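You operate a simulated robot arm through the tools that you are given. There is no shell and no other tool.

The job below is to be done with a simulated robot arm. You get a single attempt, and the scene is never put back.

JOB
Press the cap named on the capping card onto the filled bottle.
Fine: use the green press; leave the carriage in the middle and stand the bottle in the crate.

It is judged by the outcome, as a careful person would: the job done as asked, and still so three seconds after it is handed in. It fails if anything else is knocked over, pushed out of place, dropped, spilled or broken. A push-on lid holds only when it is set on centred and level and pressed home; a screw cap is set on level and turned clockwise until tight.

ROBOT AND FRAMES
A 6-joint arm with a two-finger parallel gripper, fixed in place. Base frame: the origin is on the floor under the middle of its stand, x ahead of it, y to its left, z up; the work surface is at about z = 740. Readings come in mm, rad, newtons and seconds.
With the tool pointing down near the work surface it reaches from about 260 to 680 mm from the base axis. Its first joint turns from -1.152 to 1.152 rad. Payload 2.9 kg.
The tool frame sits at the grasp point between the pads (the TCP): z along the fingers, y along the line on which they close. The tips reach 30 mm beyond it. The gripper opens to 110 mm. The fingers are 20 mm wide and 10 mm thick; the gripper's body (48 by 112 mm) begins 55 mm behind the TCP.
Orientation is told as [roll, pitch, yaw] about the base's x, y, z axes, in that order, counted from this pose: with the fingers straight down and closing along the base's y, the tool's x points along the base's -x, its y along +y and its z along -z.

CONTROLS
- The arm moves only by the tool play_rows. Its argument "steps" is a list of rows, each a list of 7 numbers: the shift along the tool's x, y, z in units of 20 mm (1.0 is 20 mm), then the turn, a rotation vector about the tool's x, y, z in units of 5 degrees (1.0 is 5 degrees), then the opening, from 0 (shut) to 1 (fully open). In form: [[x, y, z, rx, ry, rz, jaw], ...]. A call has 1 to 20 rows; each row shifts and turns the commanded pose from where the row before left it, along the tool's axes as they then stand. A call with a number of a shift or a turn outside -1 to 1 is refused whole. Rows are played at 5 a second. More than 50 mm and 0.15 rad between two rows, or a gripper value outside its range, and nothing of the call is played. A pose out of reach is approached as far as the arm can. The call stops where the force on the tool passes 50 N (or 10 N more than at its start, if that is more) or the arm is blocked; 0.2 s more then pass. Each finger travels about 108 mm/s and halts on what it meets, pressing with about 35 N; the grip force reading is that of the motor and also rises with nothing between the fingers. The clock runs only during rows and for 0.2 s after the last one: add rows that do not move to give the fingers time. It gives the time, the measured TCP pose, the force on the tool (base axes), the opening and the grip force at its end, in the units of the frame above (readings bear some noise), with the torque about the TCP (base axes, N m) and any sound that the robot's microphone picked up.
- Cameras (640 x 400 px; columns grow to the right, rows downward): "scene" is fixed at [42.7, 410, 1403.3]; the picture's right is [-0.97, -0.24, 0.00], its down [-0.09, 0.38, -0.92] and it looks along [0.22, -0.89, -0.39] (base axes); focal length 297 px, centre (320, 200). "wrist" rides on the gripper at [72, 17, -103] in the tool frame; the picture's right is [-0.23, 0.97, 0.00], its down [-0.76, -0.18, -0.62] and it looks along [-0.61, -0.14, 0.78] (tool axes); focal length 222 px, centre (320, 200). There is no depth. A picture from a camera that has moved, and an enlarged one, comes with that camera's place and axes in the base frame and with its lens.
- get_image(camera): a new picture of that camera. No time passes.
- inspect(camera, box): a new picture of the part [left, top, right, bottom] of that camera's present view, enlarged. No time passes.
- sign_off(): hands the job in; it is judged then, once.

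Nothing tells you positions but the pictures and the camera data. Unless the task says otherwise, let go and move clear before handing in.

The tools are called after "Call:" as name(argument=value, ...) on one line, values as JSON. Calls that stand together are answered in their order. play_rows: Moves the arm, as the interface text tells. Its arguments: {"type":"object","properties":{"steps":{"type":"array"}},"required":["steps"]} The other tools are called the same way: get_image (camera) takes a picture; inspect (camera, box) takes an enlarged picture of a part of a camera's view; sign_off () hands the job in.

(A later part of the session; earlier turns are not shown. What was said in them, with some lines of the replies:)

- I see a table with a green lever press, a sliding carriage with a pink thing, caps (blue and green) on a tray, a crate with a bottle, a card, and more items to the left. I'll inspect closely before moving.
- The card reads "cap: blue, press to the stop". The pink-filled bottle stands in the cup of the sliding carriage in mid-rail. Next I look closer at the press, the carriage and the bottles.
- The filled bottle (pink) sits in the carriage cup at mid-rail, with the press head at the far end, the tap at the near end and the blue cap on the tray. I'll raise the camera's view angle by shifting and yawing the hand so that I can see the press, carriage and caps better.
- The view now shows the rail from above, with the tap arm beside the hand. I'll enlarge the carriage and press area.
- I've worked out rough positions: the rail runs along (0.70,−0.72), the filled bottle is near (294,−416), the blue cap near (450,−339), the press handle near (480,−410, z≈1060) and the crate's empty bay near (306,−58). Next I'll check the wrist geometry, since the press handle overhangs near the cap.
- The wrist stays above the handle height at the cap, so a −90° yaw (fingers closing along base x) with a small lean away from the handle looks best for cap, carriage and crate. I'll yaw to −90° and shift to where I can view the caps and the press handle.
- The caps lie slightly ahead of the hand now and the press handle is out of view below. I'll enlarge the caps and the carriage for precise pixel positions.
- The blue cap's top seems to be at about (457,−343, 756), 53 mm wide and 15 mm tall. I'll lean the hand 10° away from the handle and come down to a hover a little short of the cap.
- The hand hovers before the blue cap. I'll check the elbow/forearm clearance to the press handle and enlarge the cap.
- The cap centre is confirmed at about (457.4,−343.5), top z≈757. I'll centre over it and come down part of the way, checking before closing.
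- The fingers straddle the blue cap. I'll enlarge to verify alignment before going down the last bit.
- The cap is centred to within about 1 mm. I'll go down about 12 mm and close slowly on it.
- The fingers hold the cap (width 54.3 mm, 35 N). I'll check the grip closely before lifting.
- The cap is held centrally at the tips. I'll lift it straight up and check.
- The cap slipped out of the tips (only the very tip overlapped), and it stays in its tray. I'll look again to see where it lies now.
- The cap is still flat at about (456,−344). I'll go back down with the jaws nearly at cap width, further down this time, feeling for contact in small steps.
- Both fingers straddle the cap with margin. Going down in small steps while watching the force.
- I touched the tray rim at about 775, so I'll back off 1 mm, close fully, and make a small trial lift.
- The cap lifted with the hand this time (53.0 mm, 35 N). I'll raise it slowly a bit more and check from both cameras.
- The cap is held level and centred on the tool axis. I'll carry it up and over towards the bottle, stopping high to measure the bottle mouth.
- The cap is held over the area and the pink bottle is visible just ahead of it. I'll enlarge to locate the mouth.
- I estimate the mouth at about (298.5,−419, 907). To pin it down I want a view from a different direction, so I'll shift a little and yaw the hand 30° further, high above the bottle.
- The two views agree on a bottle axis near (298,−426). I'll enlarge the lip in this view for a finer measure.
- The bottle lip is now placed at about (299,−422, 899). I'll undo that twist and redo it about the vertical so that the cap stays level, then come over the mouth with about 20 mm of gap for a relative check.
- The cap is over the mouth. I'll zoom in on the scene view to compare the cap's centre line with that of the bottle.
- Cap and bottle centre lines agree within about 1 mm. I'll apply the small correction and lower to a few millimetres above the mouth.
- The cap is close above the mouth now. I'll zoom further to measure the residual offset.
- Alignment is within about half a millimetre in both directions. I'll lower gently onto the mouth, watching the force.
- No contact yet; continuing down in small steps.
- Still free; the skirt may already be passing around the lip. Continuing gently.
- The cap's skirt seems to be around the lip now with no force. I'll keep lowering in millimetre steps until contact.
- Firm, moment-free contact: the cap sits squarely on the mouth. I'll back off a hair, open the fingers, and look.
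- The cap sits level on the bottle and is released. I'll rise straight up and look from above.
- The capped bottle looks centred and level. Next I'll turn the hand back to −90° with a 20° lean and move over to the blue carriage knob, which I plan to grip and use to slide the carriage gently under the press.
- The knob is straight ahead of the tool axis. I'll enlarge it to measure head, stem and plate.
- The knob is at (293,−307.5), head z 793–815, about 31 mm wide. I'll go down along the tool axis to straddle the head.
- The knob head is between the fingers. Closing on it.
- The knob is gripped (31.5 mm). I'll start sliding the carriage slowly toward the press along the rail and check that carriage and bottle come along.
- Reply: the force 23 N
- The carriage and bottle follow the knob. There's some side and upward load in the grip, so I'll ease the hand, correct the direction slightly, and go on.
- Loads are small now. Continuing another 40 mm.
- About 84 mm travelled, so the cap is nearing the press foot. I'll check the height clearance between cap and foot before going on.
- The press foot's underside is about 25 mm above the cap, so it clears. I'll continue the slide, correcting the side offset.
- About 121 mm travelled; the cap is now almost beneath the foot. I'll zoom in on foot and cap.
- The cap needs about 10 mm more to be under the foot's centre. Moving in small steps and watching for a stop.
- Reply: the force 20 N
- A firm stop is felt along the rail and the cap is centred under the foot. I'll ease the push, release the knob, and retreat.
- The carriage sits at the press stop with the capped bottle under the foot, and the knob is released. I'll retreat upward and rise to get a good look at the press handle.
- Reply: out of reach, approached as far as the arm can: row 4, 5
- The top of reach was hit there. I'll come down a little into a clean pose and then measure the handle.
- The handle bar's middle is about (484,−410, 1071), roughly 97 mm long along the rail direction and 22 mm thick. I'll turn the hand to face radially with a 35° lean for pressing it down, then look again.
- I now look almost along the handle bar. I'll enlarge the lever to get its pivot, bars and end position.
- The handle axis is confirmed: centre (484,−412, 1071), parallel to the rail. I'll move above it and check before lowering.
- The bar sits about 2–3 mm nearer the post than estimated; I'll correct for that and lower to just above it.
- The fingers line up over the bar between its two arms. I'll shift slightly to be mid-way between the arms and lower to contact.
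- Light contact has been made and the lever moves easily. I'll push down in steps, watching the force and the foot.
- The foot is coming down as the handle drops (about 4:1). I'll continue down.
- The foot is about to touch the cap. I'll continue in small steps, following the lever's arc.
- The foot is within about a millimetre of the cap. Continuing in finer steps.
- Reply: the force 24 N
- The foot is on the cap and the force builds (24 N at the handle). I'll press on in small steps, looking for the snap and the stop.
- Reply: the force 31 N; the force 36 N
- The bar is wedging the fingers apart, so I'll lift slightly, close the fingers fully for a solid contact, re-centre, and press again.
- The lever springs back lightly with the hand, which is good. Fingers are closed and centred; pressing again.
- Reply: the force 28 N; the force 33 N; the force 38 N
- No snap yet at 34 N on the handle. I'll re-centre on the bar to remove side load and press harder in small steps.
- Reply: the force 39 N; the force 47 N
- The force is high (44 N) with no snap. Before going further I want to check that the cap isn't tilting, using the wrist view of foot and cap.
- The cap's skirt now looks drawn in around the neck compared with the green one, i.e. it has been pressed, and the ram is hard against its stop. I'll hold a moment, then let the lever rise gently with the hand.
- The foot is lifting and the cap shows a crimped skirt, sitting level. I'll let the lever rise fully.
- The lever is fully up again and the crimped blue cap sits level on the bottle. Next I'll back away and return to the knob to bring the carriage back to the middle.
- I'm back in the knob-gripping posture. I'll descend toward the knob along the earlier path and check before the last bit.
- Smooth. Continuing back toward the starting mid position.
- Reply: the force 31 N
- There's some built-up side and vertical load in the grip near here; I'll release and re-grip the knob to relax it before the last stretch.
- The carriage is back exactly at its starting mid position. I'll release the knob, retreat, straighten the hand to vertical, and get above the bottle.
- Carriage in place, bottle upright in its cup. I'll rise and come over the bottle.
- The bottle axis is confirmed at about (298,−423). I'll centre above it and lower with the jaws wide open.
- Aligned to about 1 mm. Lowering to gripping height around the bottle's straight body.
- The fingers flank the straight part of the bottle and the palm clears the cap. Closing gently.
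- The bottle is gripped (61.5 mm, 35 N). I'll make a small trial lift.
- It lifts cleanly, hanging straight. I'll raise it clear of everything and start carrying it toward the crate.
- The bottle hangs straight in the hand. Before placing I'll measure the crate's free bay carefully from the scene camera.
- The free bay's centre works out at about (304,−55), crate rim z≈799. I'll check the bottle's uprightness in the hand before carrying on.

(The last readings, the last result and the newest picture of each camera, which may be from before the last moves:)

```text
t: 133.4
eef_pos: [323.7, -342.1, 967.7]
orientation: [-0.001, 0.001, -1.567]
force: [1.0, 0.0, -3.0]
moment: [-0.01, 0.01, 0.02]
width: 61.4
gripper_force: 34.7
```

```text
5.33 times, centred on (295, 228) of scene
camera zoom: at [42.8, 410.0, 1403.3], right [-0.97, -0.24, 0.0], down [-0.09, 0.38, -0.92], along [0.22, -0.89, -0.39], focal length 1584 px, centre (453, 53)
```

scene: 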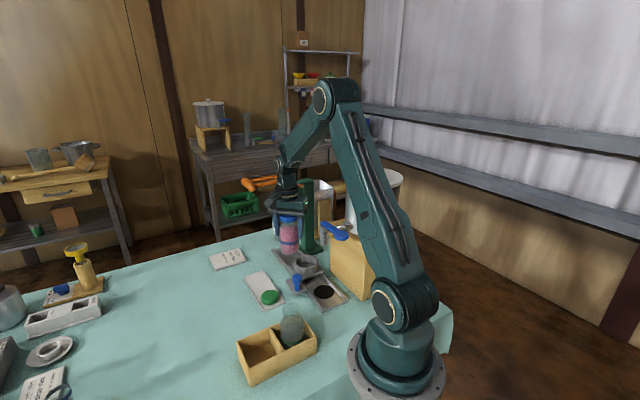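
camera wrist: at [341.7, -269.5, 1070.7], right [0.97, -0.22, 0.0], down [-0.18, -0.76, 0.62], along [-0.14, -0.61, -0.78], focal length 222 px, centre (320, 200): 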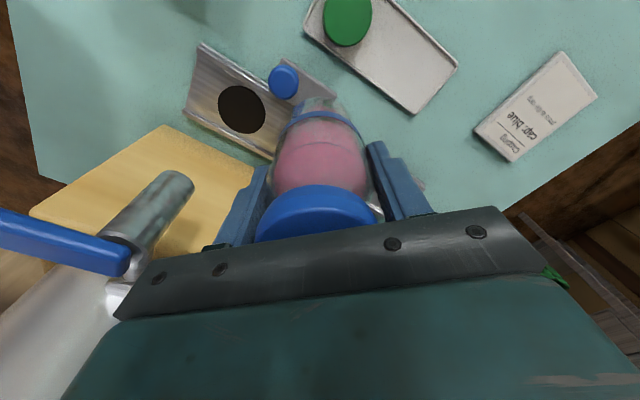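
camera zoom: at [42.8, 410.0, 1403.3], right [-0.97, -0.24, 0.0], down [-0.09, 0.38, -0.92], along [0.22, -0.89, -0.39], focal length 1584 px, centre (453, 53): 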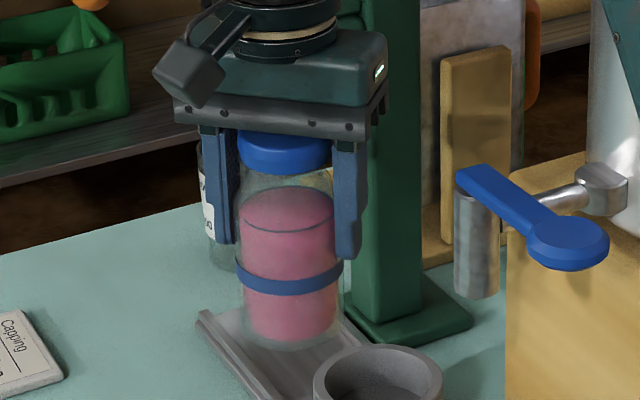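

The bottle hangs vertical. I'll carry it over to above the crate's free bay.

Call:
play_rows(steps=[[0.3, -0.02, 0, 0, 0, 0, 0], [0.6, -0.05, 0, 0, 0, 0, 0], [0.85, -0.06, 0, 0, 0, 0, 0], [0.85, -0.06, 0, 0, 0, 0, 0], [0.85, -0.06, 0, 0, 0, 0, 0], [0.85, -0.06, 0, 0, 0, 0, 0], [0.85, -0.06, 0, 0, 0, 0, 0], [0.85, -0.06, 0, 0, 0, 0, 0], [0.85, -0.06, 0, 0, 0, 0, 0], [0.85, -0.06, 0, 0, 0, 0, 0], [0.85, -0.06, 0, 0, 0, 0, 0], [0.85, -0.06, 0, 0, 0, 0, 0], [0.85, -0.06, 0, 0, 0, 0, 0], [0.85, -0.06, 0, 0, 0, 0, 0], [0.85, -0.06, 0, 0, 0, 0, 0], [0.85, -0.06, 0, 0, 0, 0, 0], [0.85, -0.06, 0, 0, 0, 0, 0], [0.5, -0.03, 0, 0, 0, 0, 0], [0.2, -0.02, 0, 0, 0, 0, 0], [0, 0, 0, 0, 0, 0, 0]])

Call:
get_image(camera="wrist")

Call:
get_image(camera="scene")

Call:
inspect(camera="scene", box=[215, 260, 345, 395])

```text
t: 137.6
eef_pos: [304.4, -54.1, 968.0]
orientation: [0.0, -0.001, -1.568]
force: [0.0, 0.5, -4.4]
moment: [0.01, -0.02, 0.01]
width: 61.4
gripper_force: 34.3
```

```text
taken
camera wrist: at [320.9, 17.8, 1070.2], right [0.97, -0.22, 0.0], down [-0.18, -0.76, 0.62], along [-0.14, -0.61, -0.78], focal length 222 px, centre (320, 200)
```

wrist: 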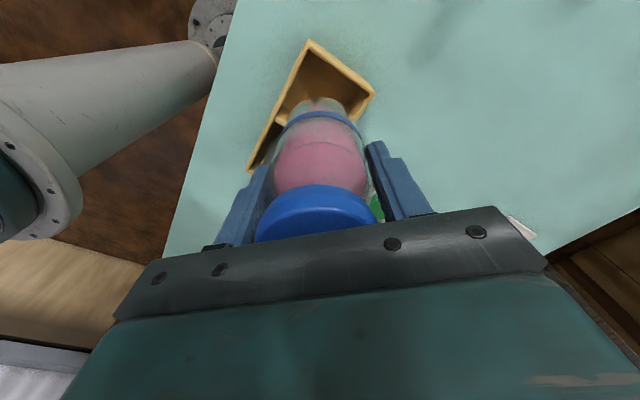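

```text
taken
```

scene: 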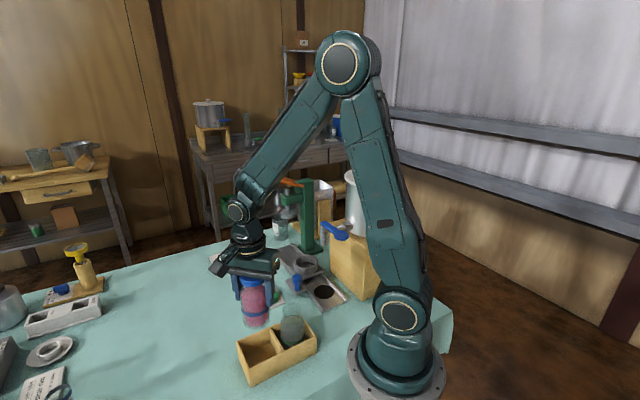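

```text
2.96 times, centred on (280, 328) of scene
camera zoom: at [42.8, 410.0, 1403.3], right [-0.97, -0.24, 0.0], down [-0.09, 0.38, -0.92], along [0.22, -0.89, -0.39], focal length 880 px, centre (438, -178)
```

zoom: 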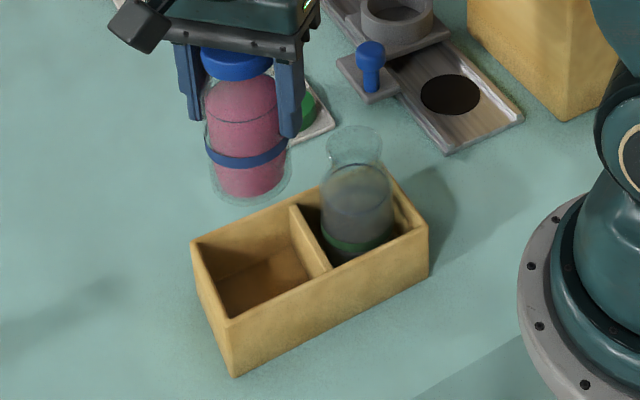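

I'm above the crate. I'll zoom to refine the bay's position relative to the bottle.

Call:
inspect(camera="wrist", box=[235, 20, 395, 180])

```text
2.50 times, centred on (315, 100) of wrist
camera zoom: at [320.9, 17.8, 1070.2], right [0.97, -0.22, 0.0], down [-0.18, -0.76, 0.62], along [-0.14, -0.61, -0.78], focal length 555 px, centre (332, 450)
```

zoom: 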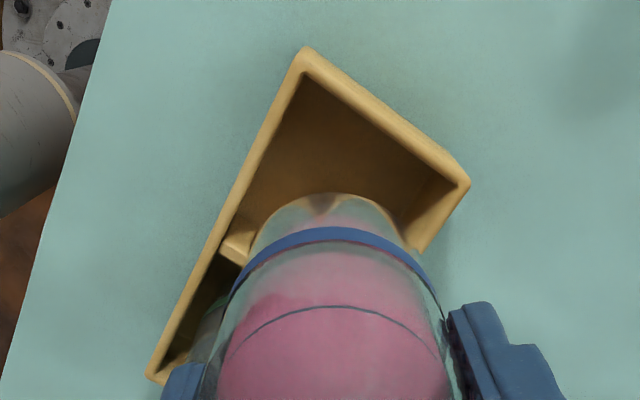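

The bay centre is at (304.8,−55.2), about 1 mm from where the bottle is. I'll correct and lower to just above the rim to check.

Call:
play_rows(steps=[[-0.05, 0.05, 0.3, 0, 0, 0, 0], [0, 0, 0.7, 0, 0, 0, 0], [0, 0, 0.8, 0, 0, 0, 0], [0, 0, 0.8, 0, 0, 0, 0], [0, 0, 0.7, 0, 0, 0, 0], [0, 0, 0.3, 0, 0, 0, 0], [0, 0, 0, 0, 0, 0, 0]])

Call:
inspect(camera="wrist", box=[235, 20, 395, 180])

Call:
inspect(camera="scene", box=[215, 270, 345, 395])

```text
t: 139.2
eef_pos: [305.9, -55.7, 895.0]
orientation: [-0.001, 0.0, -1.566]
force: [0.0, -0.1, -3.2]
moment: [0.01, 0.0, 0.02]
width: 61.6
gripper_force: 35.1
```

```text
2.50 times, centred on (315, 100) of wrist
camera zoom: at [322.4, 16.5, 998.3], right [0.97, -0.22, 0.0], down [-0.18, -0.76, 0.62], along [-0.14, -0.61, -0.78], focal length 555 px, centre (332, 450)
```

zoom: 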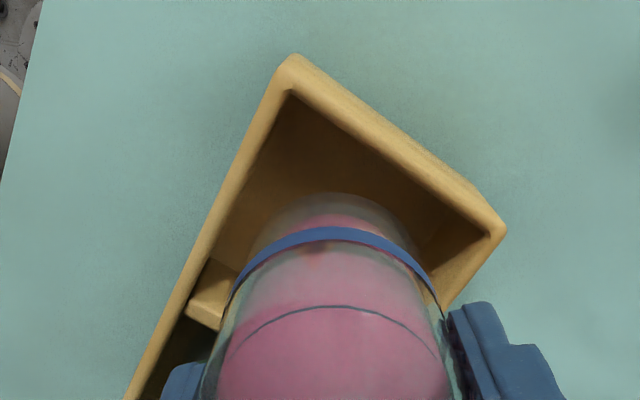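

```text
3.20 times, centred on (280, 332) of scene
camera zoom: at [42.8, 410.0, 1403.3], right [-0.97, -0.24, 0.0], down [-0.09, 0.38, -0.92], along [0.22, -0.89, -0.39], focal length 950 px, centre (448, -224)
```

zoom: 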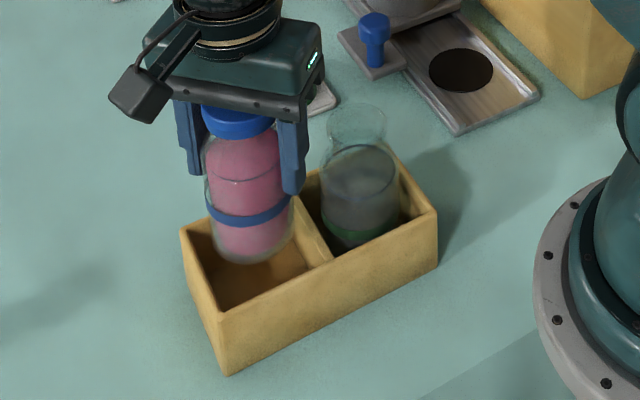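

Call:
inspect(camera="scene", box=[230, 295, 310, 370])

Call:
get_image(camera="wrist")

```text
5.33 times, centred on (270, 332) of scene
camera zoom: at [42.8, 410.0, 1403.3], right [-0.97, -0.24, 0.0], down [-0.09, 0.38, -0.92], along [0.22, -0.89, -0.39], focal length 1584 px, centre (587, -507)
```

zoom: 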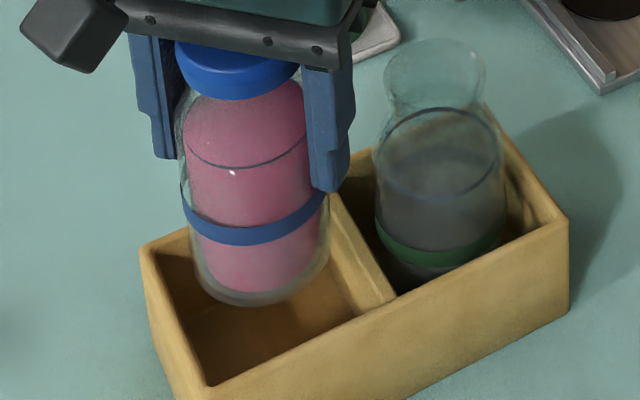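

```text
taken
camera wrist: at [322.4, 16.5, 998.3], right [0.97, -0.22, 0.0], down [-0.18, -0.76, 0.62], along [-0.14, -0.61, -0.78], focal length 222 px, centre (320, 200)
```

wrist: 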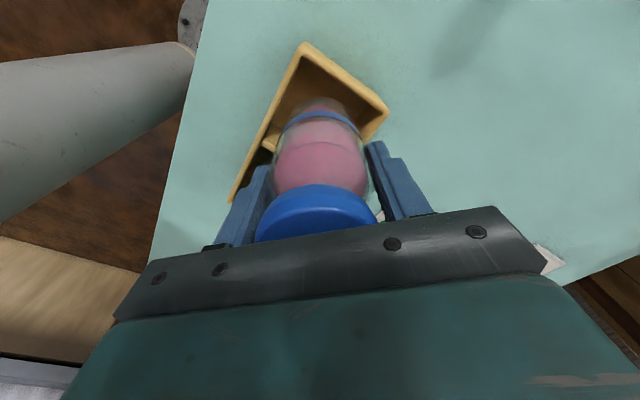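

The projected and observed positions match within about 1 mm, so the bottle is centred over the bay. Lowering slowly into it.

Call:
play_rows(steps=[[0, 0, 0.3, 0, 0, 0, 0], [0, 0, 0.5, 0, 0, 0, 0], [0, 0, 0.5, 0, 0, 0, 0], [0, 0, 0.5, 0, 0, 0, 0], [0, 0, 0.5, 0, 0, 0, 0], [0, 0, 0.2, 0, 0, 0, 0], [0, 0, 0, 0, 0, 0, 0]])

Call:
inspect(camera="scene", box=[230, 295, 310, 370])

Call:
inspect(camera="wrist", box=[235, 20, 395, 180])

```text
t: 140.8
eef_pos: [304.8, -56.2, 843.1]
orientation: [-0.001, 0.001, -1.568]
force: [-0.1, 0.7, -3.1]
moment: [0.01, -0.02, 0.01]
width: 61.2
gripper_force: 35.1
```

```text
5.33 times, centred on (270, 332) of scene
camera zoom: at [42.8, 410.0, 1403.3], right [-0.97, -0.24, 0.0], down [-0.09, 0.38, -0.92], along [0.22, -0.89, -0.39], focal length 1584 px, centre (587, -507)
```

zoom: 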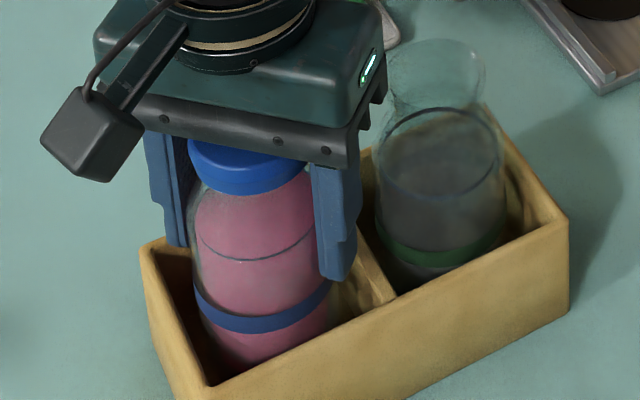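

```text
2.50 times, centred on (315, 100) of wrist
camera zoom: at [322.1, 16.8, 947.1], right [0.97, -0.22, 0.0], down [-0.18, -0.76, 0.62], along [-0.14, -0.61, -0.78], focal length 555 px, centre (332, 450)
```

zoom: 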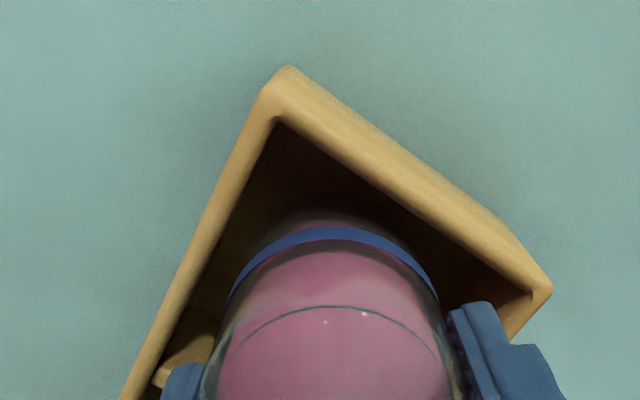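

The bottle is inside the bay, well clear of the walls. I'll lower in small steps to feel the floor.

Call:
play_rows(steps=[[0, 0, 0.25, 0, 0, 0, 0], [0, 0, 0.2, 0, 0, 0, 0], [0, 0, 0, 0, 0, 0, 0]])

Call:
play_rows(steps=[[0, 0, 0.1, 0, 0, 0, 0], [0, 0, 0, 0, 0, 0, 0]])

Call:
play_rows(steps=[[0, 0, 0.1, 0, 0, 0, 0], [0, 0, 0, 0, 0, 0, 0]])

```text
t: 141.6
eef_pos: [305.3, -57.1, 835.0]
orientation: [-0.001, 0.001, -1.566]
force: [0.3, 0.0, -4.1]
moment: [-0.04, 0.03, 0.0]
width: 61.6
gripper_force: 34.9
```

```text
t: 142.2
eef_pos: [305.1, -57.1, 833.9]
orientation: [0.0, 0.0, -1.568]
force: [0.2, -0.3, -4.0]
moment: [-0.01, 0.04, 0.0]
width: 61.2
gripper_force: 35.3
```

```text
t: 142.8
eef_pos: [303.7, -55.9, 831.5]
orientation: [0.001, -0.001, -1.567]
force: [1.4, -0.3, -4.0]
moment: [-0.01, 0.0, -0.01]
width: 61.8
gripper_force: 34.6
```

Call:
play_rows(steps=[[0, 0, 0.08, 0, 0, 0, 0], [0, 0, 0, 0, 0, 0, 0]])

Call:
play_rows(steps=[[0, 0, 0.08, 0, 0, 0, 0], [0, 0, 0, 0, 0, 0, 0]])

Call:
play_rows(steps=[[0, 0, 0.05, 0, 0, 0, 0], [0, 0, 0, 0, 0, 0, 0]])

Call:
inspect(camera="scene", box=[230, 295, 310, 370])

```text
t: 143.4
eef_pos: [304.4, -57.1, 830.8]
orientation: [0.001, 0.0, -1.569]
force: [-3.5, -0.2, 25.7]
moment: [0.1, 0.64, -0.01]
width: 61.4
gripper_force: 35.5
```

```text
t: 144.0
eef_pos: [306.3, -56.3, 827.9]
orientation: [0.002, -0.001, -1.566]
force: [-2.5, 1.1, 25.2]
moment: [0.0, 0.59, 0.02]
width: 61.4
gripper_force: 35.6
```

```text
t: 144.6
eef_pos: [304.2, -56.6, 827.9]
orientation: [0.001, -0.002, -1.567]
force: [0.3, -2.4, 25.4]
moment: [-0.13, 0.59, 0.03]
width: 61.1
gripper_force: 35.2
```

```text
5.33 times, centred on (270, 332) of scene
camera zoom: at [42.5, 410.0, 1403.3], right [-0.97, -0.24, 0.0], down [-0.09, 0.38, -0.92], along [0.22, -0.89, -0.39], focal length 1584 px, centre (587, -507)
```

zoom: 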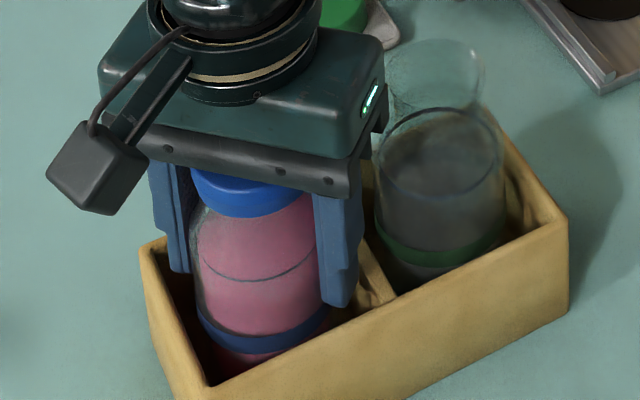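

The bottle is standing on the bay floor (25 N reaction). I'll ease off, open the fingers just a little, and check it stands on its own.

Call:
play_rows(steps=[[0, 0, -0.06, 0, 0, 0, 0], [0, 0, 0, 0, 0, 0, 0], [0, 0, 0, 0, 0, 0, 0.57], [0, 0, 0, 0, 0, 0, 0.59], [0, 0, 0, 0, 0, 0, 0.61], [0, 0, 0, 0, 0, 0, 0.61]])

Call:
inspect(camera="scene", box=[230, 295, 310, 370])

Call:
get_image(camera="wrist")

```text
t: 146.0
eef_pos: [304.1, -54.7, 827.9]
orientation: [-0.001, -0.001, -1.567]
force: [-0.1, -0.3, -0.4]
moment: [0.01, 0.0, -0.01]
width: 67.1
gripper_force: 0.0
```

```text
5.33 times, centred on (270, 332) of scene
camera zoom: at [42.7, 410.0, 1403.3], right [-0.97, -0.24, 0.0], down [-0.09, 0.38, -0.92], along [0.22, -0.89, -0.39], focal length 1584 px, centre (587, -507)
```

zoom: 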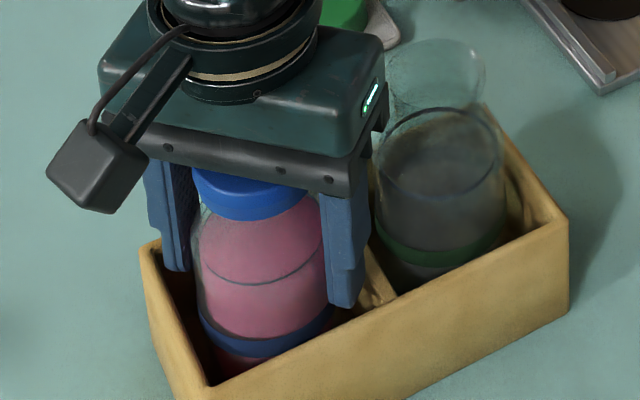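

```text
taken
camera wrist: at [322.1, 16.8, 931.5], right [0.97, -0.22, 0.0], down [-0.18, -0.76, 0.62], along [-0.14, -0.61, -0.78], focal length 222 px, centre (320, 200)
```

wrist: 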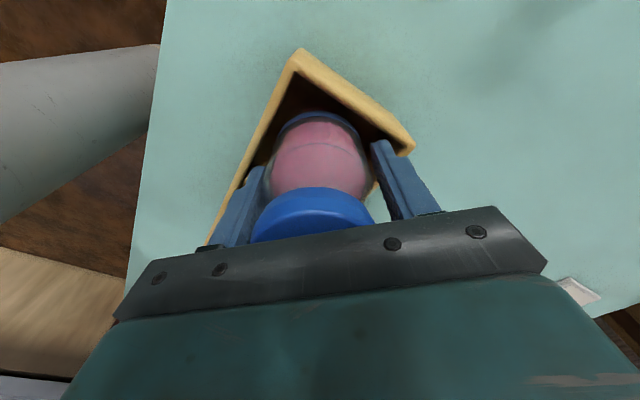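

The bottle stands free with no load on the hand. I'll rise straight up and then open further.

Call:
play_rows(steps=[[0, 0, -0.2, 0, 0, 0, 0.61], [0, 0, -0.4, 0, 0, 0, 0.61], [0, 0, -0.3, 0, 0, 0, 0.68], [0, 0, -0.5, 0, 0, 0, 0.72], [0, 0, -0.7, 0, 0, 0, 0.72], [0, 0, -0.8, 0, 0, 0, 0.72], [0, 0, -0.8, 0, 0, 0, 0.72], [0, 0, -0.8, 0, 0, 0, 0.72], [0, 0, -0.8, 0, 0, 0, 0.72], [0, 0, -0.8, 0, 0, 0, 0.72], [0, 0, 0, 0, 0, 0, 0.72]])

Call:
get_image(camera="wrist")

Call:
inspect(camera="scene", box=[215, 270, 345, 395])

```text
t: 148.4
eef_pos: [305.4, -56.5, 951.3]
orientation: [0.001, 0.0, -1.567]
force: [0.7, 1.2, 0.1]
moment: [0.01, -0.04, -0.02]
width: 79.1
gripper_force: 0.0
```

```text
taken
camera wrist: at [322.9, 15.6, 1053.6], right [0.97, -0.22, 0.0], down [-0.18, -0.76, 0.62], along [-0.14, -0.61, -0.78], focal length 222 px, centre (320, 200)
```

wrist: 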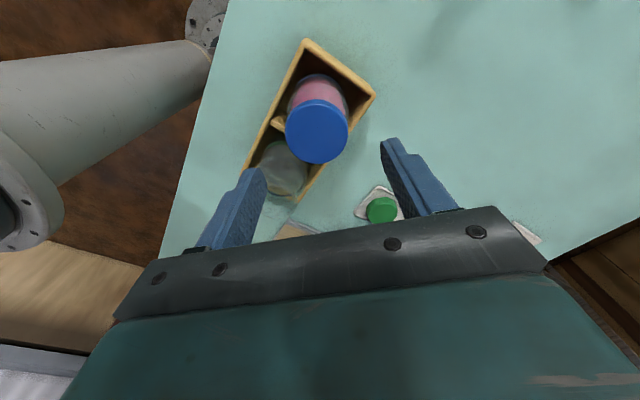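

```text
3.20 times, centred on (280, 332) of scene
camera zoom: at [42.7, 410.0, 1403.3], right [-0.97, -0.24, 0.0], down [-0.09, 0.38, -0.92], along [0.22, -0.89, -0.39], focal length 950 px, centre (448, -224)
```

zoom: 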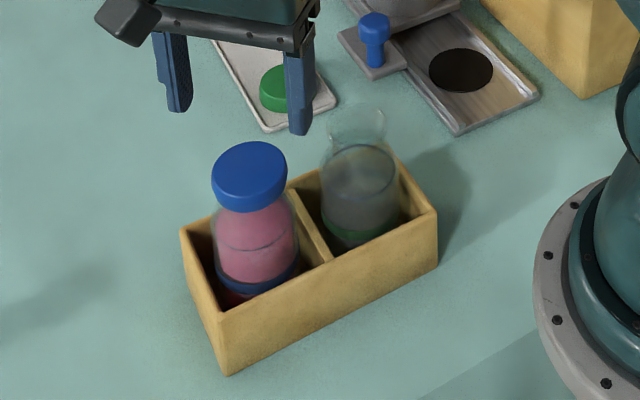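

The capped bottle stands upright in the crate bay. I'll raise the hand well clear and take a last look at everything.

Call:
play_rows(steps=[[0, 0, -1, 0, 0, 0, 0.72], [0, 0, -1, 0, 0, 0, 0.72], [0, 0, -1, 0, 0, 0, 0.72], [0, 0, -1, 0, 0, 0, 0.72], [0, 0, -1, 0, 0, 0, 0.72], [0, 0.5, -1, 0, 0, 0, 0.72], [0, 0.5, -1, 0, 0, 0, 0.72], [0, 0.5, -1, 0, 0, 0, 0.72], [0, 0.5, -1, 0, 0, 0, 0.72], [0, 0, 0, 0, 0, 0, 0.72], [0, 0, 0, 0, 0, 0, 0.72]])

Call:
get_image(camera="scene")

Call:
get_image(camera="wrist")

Call:
inspect(camera="scene", box=[200, 160, 380, 320])

Call:
inspect(camera="scene", box=[235, 300, 325, 390])

```text
t: 150.8
eef_pos: [343.9, -56.6, 1130.2]
orientation: [0.0, 0.0, -1.568]
force: [-0.4, -0.5, -1.1]
moment: [-0.03, 0.0, 0.01]
width: 79.3
gripper_force: 0.1
```

```text
taken
```

scene: 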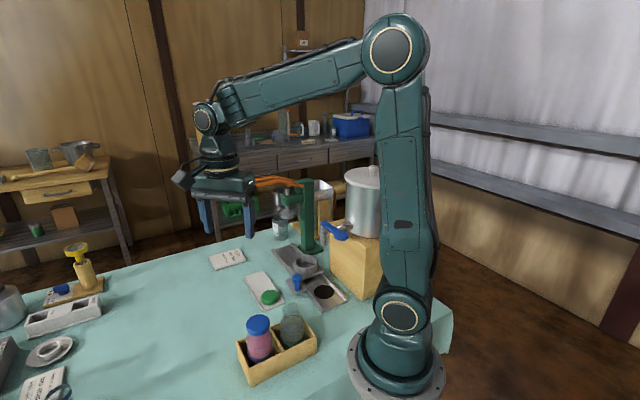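

```text
taken
camera wrist: at [361.5, 16.1, 1233.3], right [0.97, -0.22, 0.0], down [-0.18, -0.76, 0.62], along [-0.14, -0.61, -0.78], focal length 222 px, centre (320, 200)
```

wrist: 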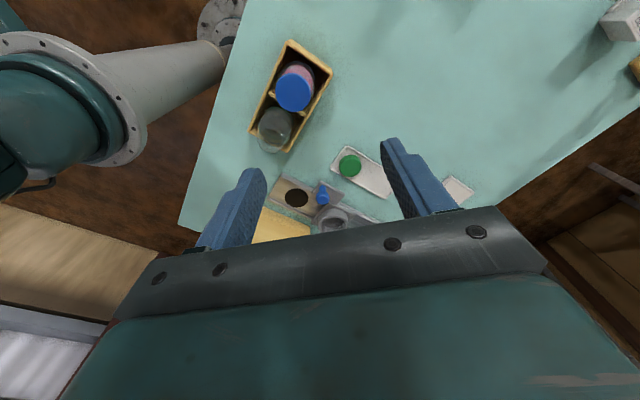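

```text
2.50 times, centred on (290, 240) of scene
camera zoom: at [42.7, 410.0, 1403.3], right [-0.97, -0.24, 0.0], down [-0.09, 0.38, -0.92], along [0.22, -0.89, -0.39], focal length 742 px, centre (395, 100)
```

zoom: 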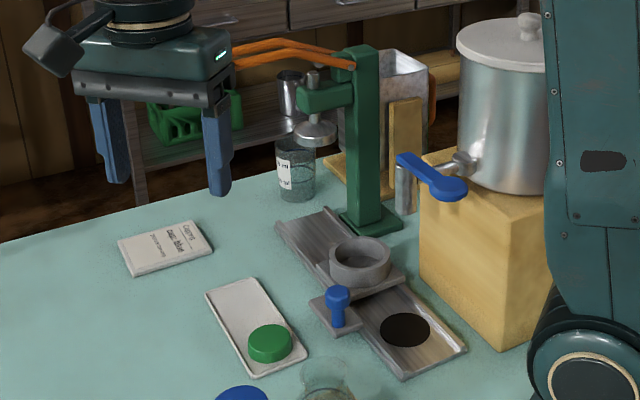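

```text
4.44 times, centred on (280, 345) of scene
camera zoom: at [42.7, 410.0, 1403.3], right [-0.97, -0.24, 0.0], down [-0.09, 0.38, -0.92], along [0.22, -0.89, -0.39], focal length 1320 px, centre (498, -444)
```

zoom: 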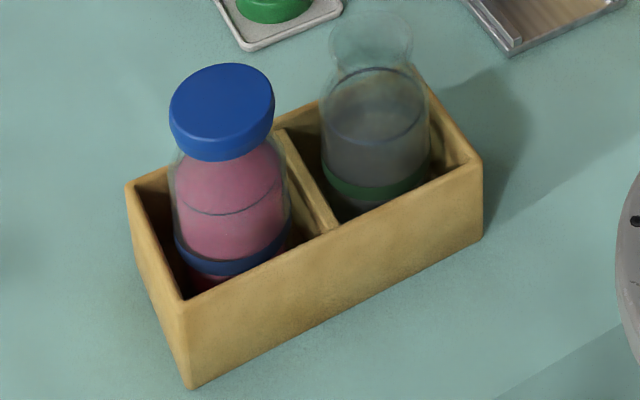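

The pink bottle, with the blue cap pressed on, stands upright in the crate. The carriage is back at mid-rail, the lever is up, the other items are where they began, and the hand is clear, so I'm handing in.

Call:
sign_off()

```text
The job is handed in.
```

The filled bottle now has the blue cap from the card pressed on, and it stands upright in the crate's empty bay. I have handed the job in.

- **Pressing:** I used the green press. The handle went down until it would not move further, at about 44 N. Afterwards the cap looked level, and its skirt had drawn in around the neck. I heard no snap and did not test the cap by pulling on it.
- **Carriage:** I slid it back to the mid-rail position it started from. In the last picture it matches the starting view.
- **First grip on the cap:** On my first lift the cap slipped out of the fingers and stayed in its tray. I gripped it lower and the second lift held. On that try the fingers touched the tray rim lightly, and the tray still looks to be in the same place.
- **Everything else:** The press foot lifted clear again when I let the lever rise. I saw nothing else tipped, spilled or moved in the final pictures, and the hand is clear of the work area.
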